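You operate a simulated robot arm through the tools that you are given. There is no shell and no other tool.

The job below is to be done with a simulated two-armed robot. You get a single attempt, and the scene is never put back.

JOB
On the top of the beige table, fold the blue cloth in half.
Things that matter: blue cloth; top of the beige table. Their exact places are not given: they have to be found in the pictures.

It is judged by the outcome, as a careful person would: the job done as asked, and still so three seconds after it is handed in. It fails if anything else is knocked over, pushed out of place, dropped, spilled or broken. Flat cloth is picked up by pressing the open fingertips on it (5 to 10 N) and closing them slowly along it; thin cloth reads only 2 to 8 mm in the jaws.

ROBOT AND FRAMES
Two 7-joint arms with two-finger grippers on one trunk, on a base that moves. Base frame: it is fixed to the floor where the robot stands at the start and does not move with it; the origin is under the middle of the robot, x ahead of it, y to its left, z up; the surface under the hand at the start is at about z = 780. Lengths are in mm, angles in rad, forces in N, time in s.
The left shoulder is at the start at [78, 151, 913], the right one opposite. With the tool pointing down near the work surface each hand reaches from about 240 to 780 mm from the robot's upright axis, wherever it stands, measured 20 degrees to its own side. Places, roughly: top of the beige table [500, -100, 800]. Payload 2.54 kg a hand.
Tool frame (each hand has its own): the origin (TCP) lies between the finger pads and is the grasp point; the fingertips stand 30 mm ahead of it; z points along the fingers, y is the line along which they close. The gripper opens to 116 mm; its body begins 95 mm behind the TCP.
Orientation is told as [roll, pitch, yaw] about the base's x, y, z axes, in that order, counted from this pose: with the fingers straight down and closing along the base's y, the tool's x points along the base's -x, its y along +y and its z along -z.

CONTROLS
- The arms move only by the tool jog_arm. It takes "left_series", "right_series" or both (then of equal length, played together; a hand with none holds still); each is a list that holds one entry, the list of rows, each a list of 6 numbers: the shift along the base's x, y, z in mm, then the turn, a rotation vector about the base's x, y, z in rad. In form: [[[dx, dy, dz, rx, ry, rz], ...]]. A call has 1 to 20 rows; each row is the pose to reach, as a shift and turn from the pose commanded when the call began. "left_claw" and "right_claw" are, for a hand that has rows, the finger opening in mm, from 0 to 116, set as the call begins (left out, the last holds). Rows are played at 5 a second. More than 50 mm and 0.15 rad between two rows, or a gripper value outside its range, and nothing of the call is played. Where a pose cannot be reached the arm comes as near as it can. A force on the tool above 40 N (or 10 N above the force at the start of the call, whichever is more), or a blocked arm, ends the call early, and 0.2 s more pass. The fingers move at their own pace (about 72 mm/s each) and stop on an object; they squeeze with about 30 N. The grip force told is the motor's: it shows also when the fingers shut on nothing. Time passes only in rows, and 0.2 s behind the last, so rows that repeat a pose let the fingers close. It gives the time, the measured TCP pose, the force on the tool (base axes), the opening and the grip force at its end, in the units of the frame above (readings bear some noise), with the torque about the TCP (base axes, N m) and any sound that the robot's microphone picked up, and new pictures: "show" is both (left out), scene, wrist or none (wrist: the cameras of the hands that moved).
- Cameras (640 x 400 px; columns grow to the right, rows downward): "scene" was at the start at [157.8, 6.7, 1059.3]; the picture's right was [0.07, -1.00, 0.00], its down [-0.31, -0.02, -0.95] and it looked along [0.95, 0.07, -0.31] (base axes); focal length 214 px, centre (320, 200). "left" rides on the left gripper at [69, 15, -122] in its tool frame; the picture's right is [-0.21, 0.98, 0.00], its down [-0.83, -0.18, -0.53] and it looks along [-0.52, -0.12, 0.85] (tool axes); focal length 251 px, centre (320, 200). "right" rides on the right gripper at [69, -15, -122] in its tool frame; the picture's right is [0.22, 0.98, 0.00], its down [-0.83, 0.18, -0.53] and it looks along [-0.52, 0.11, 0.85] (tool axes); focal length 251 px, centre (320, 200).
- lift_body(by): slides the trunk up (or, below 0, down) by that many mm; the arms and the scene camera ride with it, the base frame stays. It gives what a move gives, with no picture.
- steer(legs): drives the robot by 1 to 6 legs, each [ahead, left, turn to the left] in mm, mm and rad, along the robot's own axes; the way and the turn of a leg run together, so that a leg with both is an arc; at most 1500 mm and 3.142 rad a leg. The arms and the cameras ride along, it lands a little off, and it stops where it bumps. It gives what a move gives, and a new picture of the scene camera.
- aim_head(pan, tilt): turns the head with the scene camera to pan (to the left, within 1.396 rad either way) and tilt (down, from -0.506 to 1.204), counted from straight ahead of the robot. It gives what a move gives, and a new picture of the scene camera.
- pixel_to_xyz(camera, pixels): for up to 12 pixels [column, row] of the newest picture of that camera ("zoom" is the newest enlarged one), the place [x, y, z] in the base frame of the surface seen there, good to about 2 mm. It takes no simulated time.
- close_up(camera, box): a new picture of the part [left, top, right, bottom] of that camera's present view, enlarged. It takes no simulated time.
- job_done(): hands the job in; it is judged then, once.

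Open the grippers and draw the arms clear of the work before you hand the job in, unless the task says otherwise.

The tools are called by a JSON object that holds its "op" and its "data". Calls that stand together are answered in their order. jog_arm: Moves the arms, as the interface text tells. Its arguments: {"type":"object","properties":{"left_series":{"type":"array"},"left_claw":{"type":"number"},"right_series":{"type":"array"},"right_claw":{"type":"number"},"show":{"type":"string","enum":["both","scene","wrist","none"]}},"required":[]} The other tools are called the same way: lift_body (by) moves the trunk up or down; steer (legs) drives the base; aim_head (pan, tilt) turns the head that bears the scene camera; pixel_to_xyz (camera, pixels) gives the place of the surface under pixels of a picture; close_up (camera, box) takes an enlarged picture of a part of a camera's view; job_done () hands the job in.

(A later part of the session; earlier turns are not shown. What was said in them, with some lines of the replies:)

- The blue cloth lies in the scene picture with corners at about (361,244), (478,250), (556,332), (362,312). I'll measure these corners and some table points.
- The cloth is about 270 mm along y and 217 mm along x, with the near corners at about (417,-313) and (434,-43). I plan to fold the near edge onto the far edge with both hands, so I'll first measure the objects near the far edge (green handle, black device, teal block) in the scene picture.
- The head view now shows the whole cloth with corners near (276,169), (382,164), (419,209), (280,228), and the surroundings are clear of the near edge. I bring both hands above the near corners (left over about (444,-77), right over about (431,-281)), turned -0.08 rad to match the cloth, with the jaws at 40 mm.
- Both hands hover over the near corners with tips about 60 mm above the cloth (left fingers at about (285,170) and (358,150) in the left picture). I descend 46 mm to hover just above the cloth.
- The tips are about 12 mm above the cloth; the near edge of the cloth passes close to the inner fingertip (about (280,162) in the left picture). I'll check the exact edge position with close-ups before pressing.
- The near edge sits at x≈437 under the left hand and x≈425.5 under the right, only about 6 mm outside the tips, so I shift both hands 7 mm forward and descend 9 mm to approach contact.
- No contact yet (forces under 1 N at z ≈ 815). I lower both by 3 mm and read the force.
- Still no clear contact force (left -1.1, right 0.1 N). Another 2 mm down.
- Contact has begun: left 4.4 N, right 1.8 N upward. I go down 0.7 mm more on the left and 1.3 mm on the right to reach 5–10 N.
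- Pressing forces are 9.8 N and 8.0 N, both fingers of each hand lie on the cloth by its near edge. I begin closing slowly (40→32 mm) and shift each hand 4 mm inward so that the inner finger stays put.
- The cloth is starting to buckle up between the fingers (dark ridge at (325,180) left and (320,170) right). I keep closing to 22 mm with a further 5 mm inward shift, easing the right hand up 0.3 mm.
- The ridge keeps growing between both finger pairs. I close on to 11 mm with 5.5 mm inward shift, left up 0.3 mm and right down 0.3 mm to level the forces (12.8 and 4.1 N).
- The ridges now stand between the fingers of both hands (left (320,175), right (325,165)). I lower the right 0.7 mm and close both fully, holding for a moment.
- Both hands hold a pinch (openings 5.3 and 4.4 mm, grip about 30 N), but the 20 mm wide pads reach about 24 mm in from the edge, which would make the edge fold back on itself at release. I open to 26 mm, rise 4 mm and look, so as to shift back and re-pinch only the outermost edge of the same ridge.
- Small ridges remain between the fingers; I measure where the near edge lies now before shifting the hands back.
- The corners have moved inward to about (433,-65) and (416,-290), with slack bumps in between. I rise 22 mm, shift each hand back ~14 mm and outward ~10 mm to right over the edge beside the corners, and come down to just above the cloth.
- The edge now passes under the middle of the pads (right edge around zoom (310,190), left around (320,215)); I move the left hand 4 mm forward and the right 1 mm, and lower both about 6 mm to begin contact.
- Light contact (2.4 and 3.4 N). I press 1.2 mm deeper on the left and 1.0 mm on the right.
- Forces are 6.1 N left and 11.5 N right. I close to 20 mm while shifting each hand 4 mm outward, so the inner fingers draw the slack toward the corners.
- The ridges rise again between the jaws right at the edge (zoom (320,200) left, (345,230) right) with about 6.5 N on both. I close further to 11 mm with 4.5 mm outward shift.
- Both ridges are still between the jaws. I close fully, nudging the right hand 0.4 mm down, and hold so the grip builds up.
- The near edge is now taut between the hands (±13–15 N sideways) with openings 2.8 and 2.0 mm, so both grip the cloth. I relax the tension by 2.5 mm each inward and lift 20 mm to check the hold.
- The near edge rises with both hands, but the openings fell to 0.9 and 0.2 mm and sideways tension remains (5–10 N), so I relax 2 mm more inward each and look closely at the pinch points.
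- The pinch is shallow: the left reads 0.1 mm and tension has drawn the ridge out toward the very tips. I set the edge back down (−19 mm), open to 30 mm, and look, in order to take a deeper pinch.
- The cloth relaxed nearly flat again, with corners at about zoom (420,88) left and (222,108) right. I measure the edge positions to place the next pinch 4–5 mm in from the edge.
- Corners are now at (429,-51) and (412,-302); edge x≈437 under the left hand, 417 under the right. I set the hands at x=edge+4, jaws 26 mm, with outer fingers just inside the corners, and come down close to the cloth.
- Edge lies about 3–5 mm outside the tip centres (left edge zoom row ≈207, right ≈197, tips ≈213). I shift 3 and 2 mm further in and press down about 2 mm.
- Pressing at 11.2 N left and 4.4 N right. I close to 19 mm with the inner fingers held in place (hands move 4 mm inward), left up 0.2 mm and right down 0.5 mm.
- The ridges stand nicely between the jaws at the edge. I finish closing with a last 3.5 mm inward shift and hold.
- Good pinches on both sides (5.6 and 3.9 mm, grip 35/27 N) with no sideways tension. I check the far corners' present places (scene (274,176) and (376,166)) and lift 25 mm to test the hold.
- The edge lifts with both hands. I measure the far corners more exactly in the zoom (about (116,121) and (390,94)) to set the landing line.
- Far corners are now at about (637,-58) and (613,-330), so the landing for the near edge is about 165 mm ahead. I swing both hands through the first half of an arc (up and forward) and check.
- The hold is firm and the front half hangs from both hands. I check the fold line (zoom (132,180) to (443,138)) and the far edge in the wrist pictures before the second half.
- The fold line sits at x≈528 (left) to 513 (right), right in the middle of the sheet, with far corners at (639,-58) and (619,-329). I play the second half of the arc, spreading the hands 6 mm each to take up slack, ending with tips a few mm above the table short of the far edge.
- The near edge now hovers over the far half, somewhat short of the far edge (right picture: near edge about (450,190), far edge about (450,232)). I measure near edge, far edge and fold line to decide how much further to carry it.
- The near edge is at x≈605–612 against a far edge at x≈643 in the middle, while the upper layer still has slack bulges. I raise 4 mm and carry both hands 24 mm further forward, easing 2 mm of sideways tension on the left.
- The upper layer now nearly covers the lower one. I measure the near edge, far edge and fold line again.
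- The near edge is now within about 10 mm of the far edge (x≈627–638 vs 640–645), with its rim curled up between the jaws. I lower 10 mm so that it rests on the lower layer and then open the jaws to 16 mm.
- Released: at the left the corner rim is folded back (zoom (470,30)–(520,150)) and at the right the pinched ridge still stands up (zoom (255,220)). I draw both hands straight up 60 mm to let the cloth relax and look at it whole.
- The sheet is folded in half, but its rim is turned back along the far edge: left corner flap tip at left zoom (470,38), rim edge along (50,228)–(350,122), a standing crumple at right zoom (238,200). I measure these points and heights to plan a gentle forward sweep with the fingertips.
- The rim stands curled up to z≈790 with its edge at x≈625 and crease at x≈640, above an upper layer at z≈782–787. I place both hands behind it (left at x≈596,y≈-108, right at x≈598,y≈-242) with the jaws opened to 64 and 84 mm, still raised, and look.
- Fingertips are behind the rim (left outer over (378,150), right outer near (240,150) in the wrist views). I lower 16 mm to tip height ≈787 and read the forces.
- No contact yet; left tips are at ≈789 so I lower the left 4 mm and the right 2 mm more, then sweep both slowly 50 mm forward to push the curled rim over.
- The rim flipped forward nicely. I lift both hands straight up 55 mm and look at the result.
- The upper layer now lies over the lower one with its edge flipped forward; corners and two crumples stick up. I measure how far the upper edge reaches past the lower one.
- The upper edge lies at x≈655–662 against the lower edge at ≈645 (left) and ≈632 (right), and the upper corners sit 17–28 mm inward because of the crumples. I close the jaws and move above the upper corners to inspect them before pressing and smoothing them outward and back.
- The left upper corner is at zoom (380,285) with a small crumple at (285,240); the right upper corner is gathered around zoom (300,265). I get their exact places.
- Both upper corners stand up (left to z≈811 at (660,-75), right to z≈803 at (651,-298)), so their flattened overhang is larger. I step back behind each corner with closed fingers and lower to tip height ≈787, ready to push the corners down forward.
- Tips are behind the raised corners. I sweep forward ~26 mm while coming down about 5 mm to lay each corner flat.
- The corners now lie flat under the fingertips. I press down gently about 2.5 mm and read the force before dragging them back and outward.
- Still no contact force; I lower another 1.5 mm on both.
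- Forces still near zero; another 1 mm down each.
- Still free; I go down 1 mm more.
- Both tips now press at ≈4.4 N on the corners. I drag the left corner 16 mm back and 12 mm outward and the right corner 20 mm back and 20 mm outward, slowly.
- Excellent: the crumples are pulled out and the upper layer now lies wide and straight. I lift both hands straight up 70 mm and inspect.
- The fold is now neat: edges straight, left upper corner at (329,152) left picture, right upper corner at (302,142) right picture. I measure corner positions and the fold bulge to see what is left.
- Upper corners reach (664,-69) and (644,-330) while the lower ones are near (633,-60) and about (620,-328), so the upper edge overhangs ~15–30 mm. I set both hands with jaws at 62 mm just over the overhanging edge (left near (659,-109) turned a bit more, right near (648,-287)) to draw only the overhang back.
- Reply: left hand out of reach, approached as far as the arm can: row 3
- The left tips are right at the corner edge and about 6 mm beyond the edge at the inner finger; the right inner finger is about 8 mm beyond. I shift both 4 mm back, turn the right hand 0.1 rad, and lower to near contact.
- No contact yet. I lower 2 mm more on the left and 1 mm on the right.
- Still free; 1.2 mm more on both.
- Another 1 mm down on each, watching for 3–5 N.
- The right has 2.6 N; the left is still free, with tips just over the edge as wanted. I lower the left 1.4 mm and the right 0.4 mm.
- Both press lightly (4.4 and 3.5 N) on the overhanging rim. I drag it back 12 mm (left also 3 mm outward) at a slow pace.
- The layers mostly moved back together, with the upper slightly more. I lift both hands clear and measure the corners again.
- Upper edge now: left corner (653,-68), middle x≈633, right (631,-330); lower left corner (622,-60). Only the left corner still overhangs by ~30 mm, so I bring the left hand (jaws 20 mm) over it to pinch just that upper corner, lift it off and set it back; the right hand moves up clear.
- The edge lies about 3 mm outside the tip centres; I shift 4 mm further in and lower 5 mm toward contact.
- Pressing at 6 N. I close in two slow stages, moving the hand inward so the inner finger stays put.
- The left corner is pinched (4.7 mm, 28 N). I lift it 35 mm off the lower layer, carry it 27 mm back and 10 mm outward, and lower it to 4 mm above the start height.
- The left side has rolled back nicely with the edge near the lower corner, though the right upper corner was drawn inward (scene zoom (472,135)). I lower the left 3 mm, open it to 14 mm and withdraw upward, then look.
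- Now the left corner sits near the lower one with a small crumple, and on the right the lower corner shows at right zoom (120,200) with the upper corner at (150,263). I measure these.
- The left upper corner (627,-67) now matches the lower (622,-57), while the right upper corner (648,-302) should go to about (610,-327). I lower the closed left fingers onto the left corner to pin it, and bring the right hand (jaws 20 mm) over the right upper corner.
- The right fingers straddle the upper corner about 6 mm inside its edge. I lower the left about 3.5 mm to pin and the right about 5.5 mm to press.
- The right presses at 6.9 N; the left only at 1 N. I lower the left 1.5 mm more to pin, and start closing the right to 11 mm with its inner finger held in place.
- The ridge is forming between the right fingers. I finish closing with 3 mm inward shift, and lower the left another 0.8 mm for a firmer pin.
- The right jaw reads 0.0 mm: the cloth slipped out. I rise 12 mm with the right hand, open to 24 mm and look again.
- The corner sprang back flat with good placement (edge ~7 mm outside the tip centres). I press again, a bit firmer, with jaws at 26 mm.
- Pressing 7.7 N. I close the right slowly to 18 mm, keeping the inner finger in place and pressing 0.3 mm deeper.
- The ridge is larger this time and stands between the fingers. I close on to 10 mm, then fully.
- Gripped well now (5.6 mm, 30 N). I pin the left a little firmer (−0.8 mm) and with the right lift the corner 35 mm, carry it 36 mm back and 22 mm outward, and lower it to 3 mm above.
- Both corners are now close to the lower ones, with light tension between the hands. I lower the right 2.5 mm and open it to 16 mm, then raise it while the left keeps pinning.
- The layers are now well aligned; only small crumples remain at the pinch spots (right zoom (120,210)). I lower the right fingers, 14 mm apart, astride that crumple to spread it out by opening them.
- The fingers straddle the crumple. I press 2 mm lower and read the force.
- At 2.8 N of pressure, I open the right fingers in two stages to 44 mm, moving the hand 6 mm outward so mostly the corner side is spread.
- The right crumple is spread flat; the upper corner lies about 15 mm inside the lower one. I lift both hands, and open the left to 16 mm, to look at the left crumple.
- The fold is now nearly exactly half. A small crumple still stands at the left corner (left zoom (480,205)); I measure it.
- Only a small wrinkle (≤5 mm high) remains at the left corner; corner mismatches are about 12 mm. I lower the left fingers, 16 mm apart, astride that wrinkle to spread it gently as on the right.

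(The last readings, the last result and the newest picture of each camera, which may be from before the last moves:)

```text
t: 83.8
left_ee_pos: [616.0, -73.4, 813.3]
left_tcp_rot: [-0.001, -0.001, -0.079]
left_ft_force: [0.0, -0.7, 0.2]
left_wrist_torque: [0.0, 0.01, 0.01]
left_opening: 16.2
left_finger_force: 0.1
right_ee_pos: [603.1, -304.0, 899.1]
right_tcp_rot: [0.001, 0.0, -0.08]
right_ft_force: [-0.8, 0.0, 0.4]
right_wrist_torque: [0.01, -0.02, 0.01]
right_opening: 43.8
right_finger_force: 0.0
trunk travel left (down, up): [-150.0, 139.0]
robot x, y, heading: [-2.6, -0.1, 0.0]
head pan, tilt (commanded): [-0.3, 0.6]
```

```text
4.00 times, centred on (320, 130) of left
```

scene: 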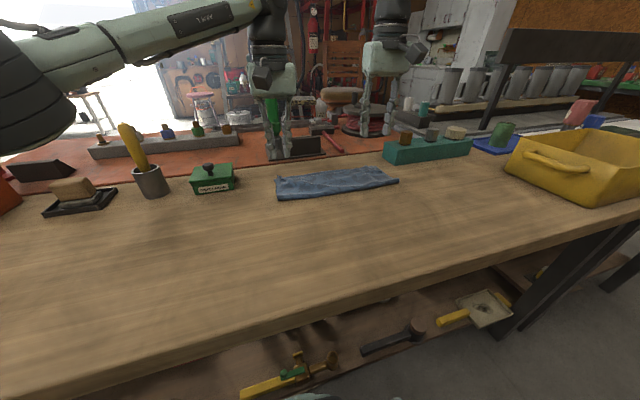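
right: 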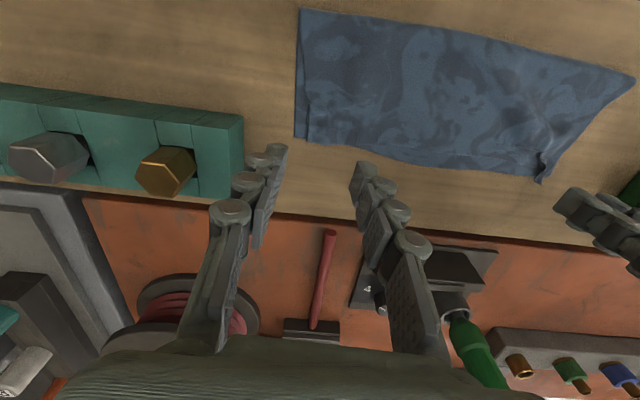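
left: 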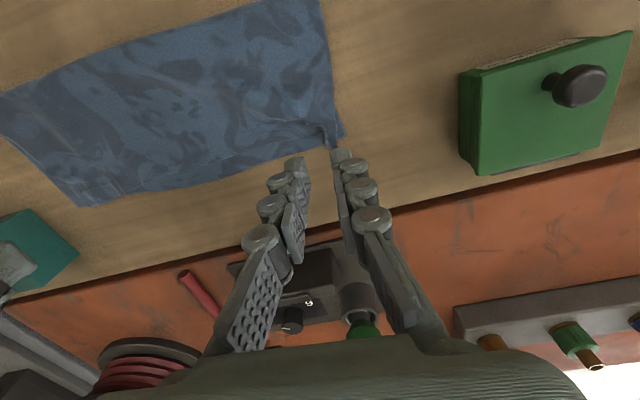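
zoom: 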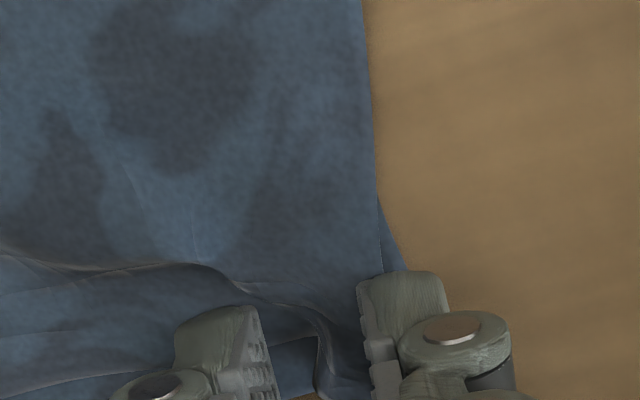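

The wrinkle lies between the fingers. I press about 2.5 mm lower and then open to 34 mm with a 5 mm outward shift.

{"op": "jog_arm", "data": {"left_series": [[[0, 0, -1.3, 0, 0, 0], [0, 0, -2.6, 0, 0, 0]]], "left_claw": 16, "show": "none"}}

{"op": "jog_arm", "data": {"left_series": [[[0, 2, 0, 0, 0, 0], [0, 2, 0, 0, 0, 0]]], "left_claw": 24, "show": "none"}}

{"op": "jog_arm", "data": {"left_series": [[[0, 2.5, 0, 0, 0, 0], [0, 2.5, 0, 0, 0, 0]]], "left_claw": 34, "show": "none"}}

{"op": "close_up", "data": {"camera": "left", "box": [240, 80, 400, 180]}}

```text
t: 84.5
left_ee_pos: [616.7, -73.2, 809.6]
left_tcp_rot: [-0.002, -0.002, -0.079]
left_ft_force: [0.7, -0.2, 4.3]
left_wrist_torque: [-0.02, -0.01, 0.01]
left_opening: 15.9
left_finger_force: 0.0
right_ee_pos: [602.9, -303.8, 899.2]
right_tcp_rot: [0.001, -0.001, -0.083]
right_ft_force: [0.7, 0.1, -0.2]
right_wrist_torque: [0.0, 0.03, 0.01]
right_opening: 44.0
right_finger_force: 0.0
trunk travel left (down, up): [-150.0, 139.0]
robot x, y, heading: [2.3, 0.8, -0.002]
head pan, tilt (commanded): [-0.3, 0.6]
```

```text
t: 85.0
left_ee_pos: [616.3, -71.0, 810.4]
left_tcp_rot: [-0.001, -0.001, -0.078]
left_ft_force: [2.3, -0.3, 9.6]
left_wrist_torque: [-0.16, 0.02, 0.04]
left_opening: 24.3
left_finger_force: 0.1
right_ee_pos: [603.2, -304.4, 898.0]
right_tcp_rot: [0.0, -0.001, -0.08]
right_ft_force: [0.8, -0.4, 0.0]
right_wrist_torque: [0.0, 0.0, 0.02]
right_opening: 43.7
right_finger_force: 0.0
trunk travel left (down, up): [-150.0, 139.0]
robot x, y, heading: [-0.2, 0.6, 0.001]
head pan, tilt (commanded): [-0.3, 0.6]
```

```text
t: 85.7
left_ee_pos: [615.3, -68.4, 810.0]
left_tcp_rot: [0.0, -0.005, -0.079]
left_ft_force: [0.1, 0.2, 9.0]
left_wrist_torque: [-0.12, 0.04, 0.02]
left_opening: 35.3
left_finger_force: 0.1
right_ee_pos: [602.6, -304.7, 900.6]
right_tcp_rot: [0.001, -0.003, -0.08]
right_ft_force: [-0.4, 0.1, -0.3]
right_wrist_torque: [0.01, -0.01, -0.02]
right_opening: 43.7
right_finger_force: 0.0
trunk travel left (down, up): [-150.0, 139.0]
robot x, y, heading: [4.2, -0.3, 0.002]
head pan, tilt (commanded): [-0.3, 0.6]
```

```text
4.00 times, centred on (320, 130) of left
```

zoom: 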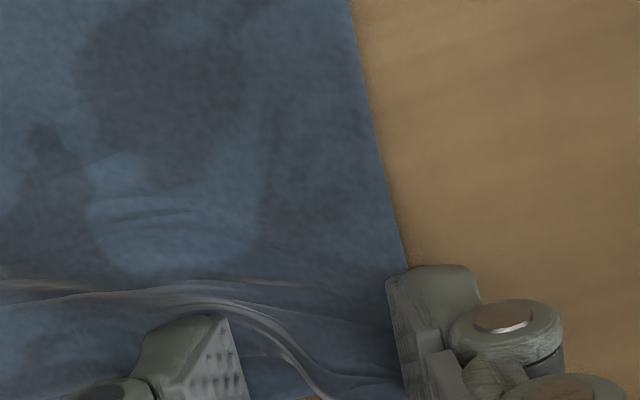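

The wrinkle is spread out. I lift the left hand straight up and look at the final state.

{"op": "jog_arm", "data": {"left_series": [[[0, 0, 4, 0, 0, 0], [0, 0, 15, 0, 0, 0], [0, 0, 35, 0, 0, 0], [0, 0, 65, 0, 0, 0], [0, 0, 90, 0, 0, 0], [0, 0, 90, 0, 0, 0]]], "left_claw": 36, "show": "both"}}

{"op": "close_up", "data": {"camera": "scene", "box": [260, 130, 400, 218]}}

{"op": "close_up", "data": {"camera": "left", "box": [0, 0, 440, 275]}}

```text
t: 87.0
left_ee_pos: [616.5, -68.2, 899.4]
left_tcp_rot: [0.001, 0.0, -0.081]
left_ft_force: [0.5, -0.5, -0.6]
left_wrist_torque: [-0.03, 0.0, -0.04]
left_opening: 35.8
left_finger_force: 0.1
right_ee_pos: [602.9, -303.8, 899.3]
right_tcp_rot: [0.0, 0.001, -0.081]
right_ft_force: [0.4, -0.9, -0.3]
right_wrist_torque: [-0.01, 0.0, -0.01]
right_opening: 43.8
right_finger_force: 0.0
trunk travel left (down, up): [-150.0, 139.0]
robot x, y, heading: [-0.7, -0.2, -0.002]
head pan, tilt (commanded): [-0.3, 0.6]
```

scene: 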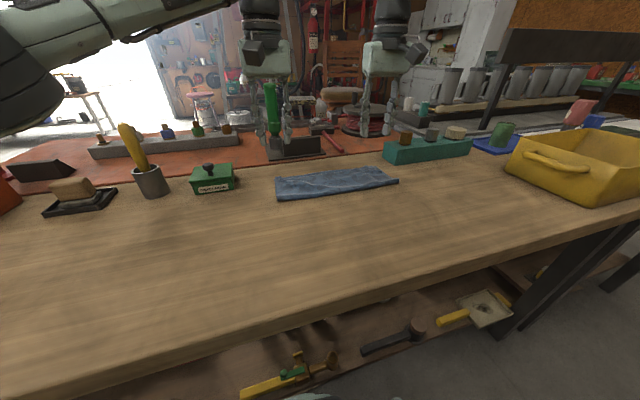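
left: 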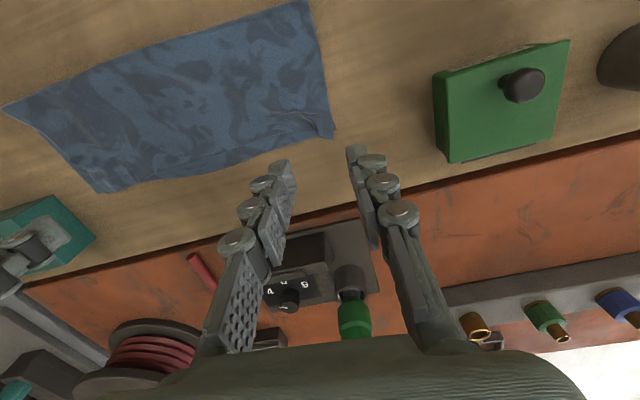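

```text
4.55 times, centred on (330, 174) of scene
```

zoom: 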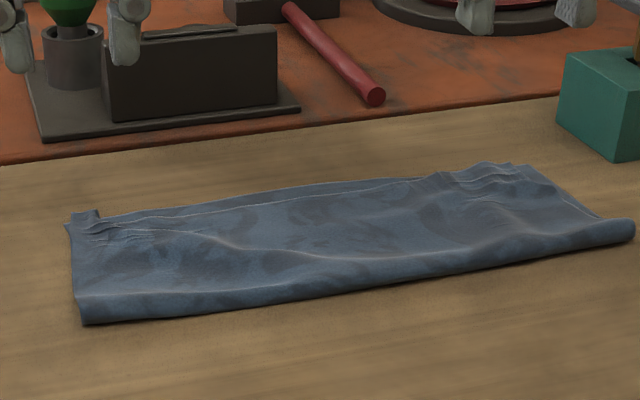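

```text
1.45 times, centred on (220, 138) of left
```

zoom: 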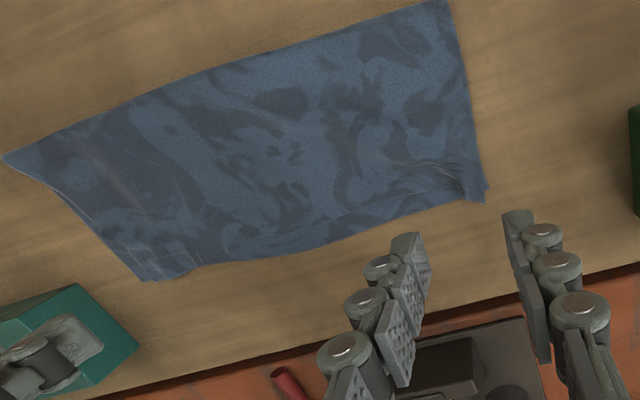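

The cloth is neatly folded in half. I raise both hands, open the grippers and draw the arms back to about their starting places, clear of the cloth.

{"op": "jog_arm", "data": {"left_series": [[[0, 0, 30, 0, 0, 0], [0, 0, 60, 0, 0, 0], [-5, 5, 90, 0, 0, 0], [-20, 25, 95, 0, 0, 0.02], [-35, 45, 95, 0, 0, 0.04], [-48, 65, 95, 0, 0, 0.06], [-58, 85, 95, 0, 0, 0.08], [-62, 95, 95, 0, 0, 0.08], [-62, 95, 95, 0, 0, 0.08]]], "right_series": [[[0, 0, 30, 0, 0, 0], [-15, 0, 55, 0, 0, 0], [-45, -5, 58, 0, 0, 0], [-80, -10, 58, 0, 0, 0.02], [-115, -15, 58, 0, 0, 0.04], [-150, -20, 58, 0, 0, 0.06], [-180, -26, 58, 0, 0, 0.08], [-206, -32, 58, 0, 0, 0.08], [-206, -32, 58, 0, 0, 0.08]]], "left_claw": 80, "right_claw": 80, "show": "both"}}

{"op": "close_up", "data": {"camera": "scene", "box": [260, 130, 400, 218]}}

```text
t: 89.0
left_ee_pos: [553.3, 26.5, 995.9]
left_tcp_rot: [-0.001, -0.001, 0.001]
left_ft_force: [0.1, 0.5, -0.3]
left_wrist_torque: [0.02, 0.01, -0.02]
left_opening: 80.1
left_finger_force: 0.0
right_ee_pos: [396.8, -337.3, 959.1]
right_tcp_rot: [0.001, 0.0, -0.003]
right_ft_force: [0.6, 0.4, -0.1]
right_wrist_torque: [0.01, 0.0, -0.01]
right_opening: 80.0
right_finger_force: 0.0
trunk travel left (down, up): [-150.0, 139.0]
robot x, y, heading: [-3.6, 2.0, -0.001]
head pan, tilt (commanded): [-0.3, 0.6]
```

scene: 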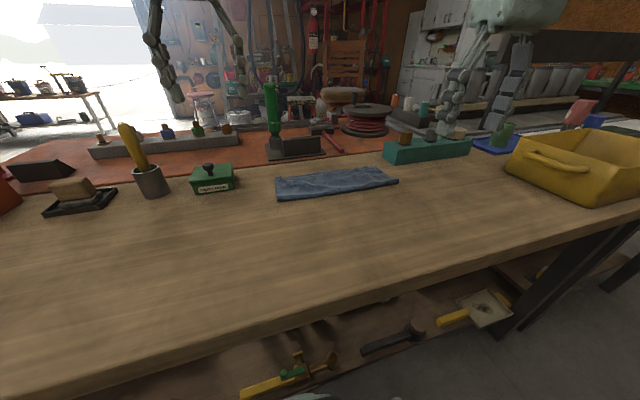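
right: 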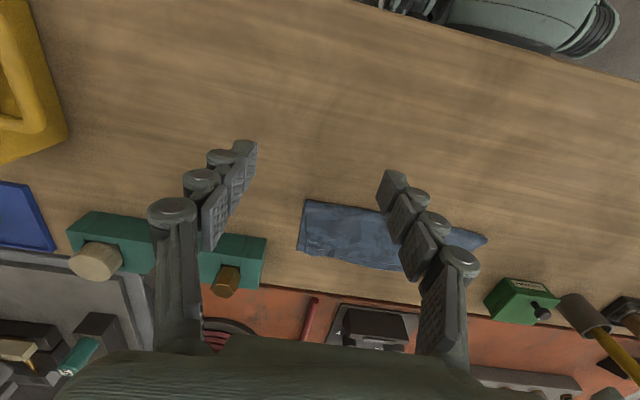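
left: 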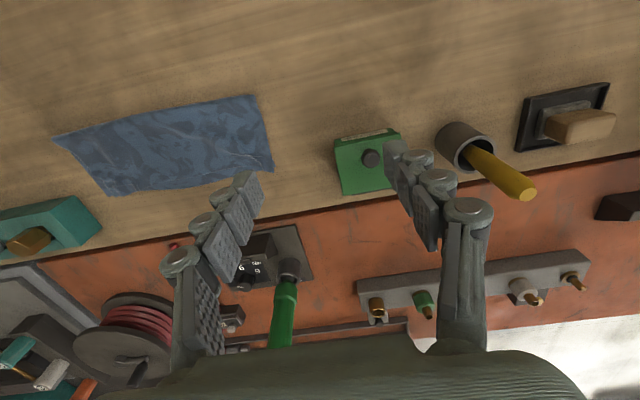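

```text
4.55 times, centred on (330, 174) of scene
```

zoom: 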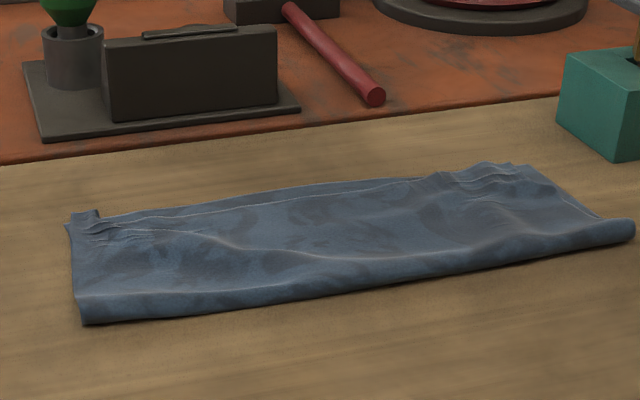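

The cloth lies folded in half on the table (scene (275,178)–(398,182)). The layer edges matched at last measurement (corners within about 12 mm). The surrounding objects look undisturbed, and both open hands are back near their start poses. I hand the job in.

{"op": "job_done", "data": {}}

```text
The job is handed in.
```

I folded the blue cloth in half on the beige table, near edge over far edge, and handed the job in; no verdict came back.

- **Alignment:** the upper corners lay about 12–13 mm from the lower ones when I last measured them. I then spread the left corner a little more and did not measure again.
- **Flatness:** the fold itself stands about 10 mm high as a soft, rounded edge. Small wrinkles remain at both far corners, where the cloth was pinched.
- **Position:** the far edge ended roughly 20–30 mm closer to the robot than where it started, because smoothing the layers dragged the whole cloth back.
- **Surroundings:** the other objects look undisturbed in the last pictures. Both grippers are open and back near their starting positions.

The fold took several tries. The first release left the edge turned back and the upper layer overhanging by 20–30 mm, so I lifted each upper corner and set it back.
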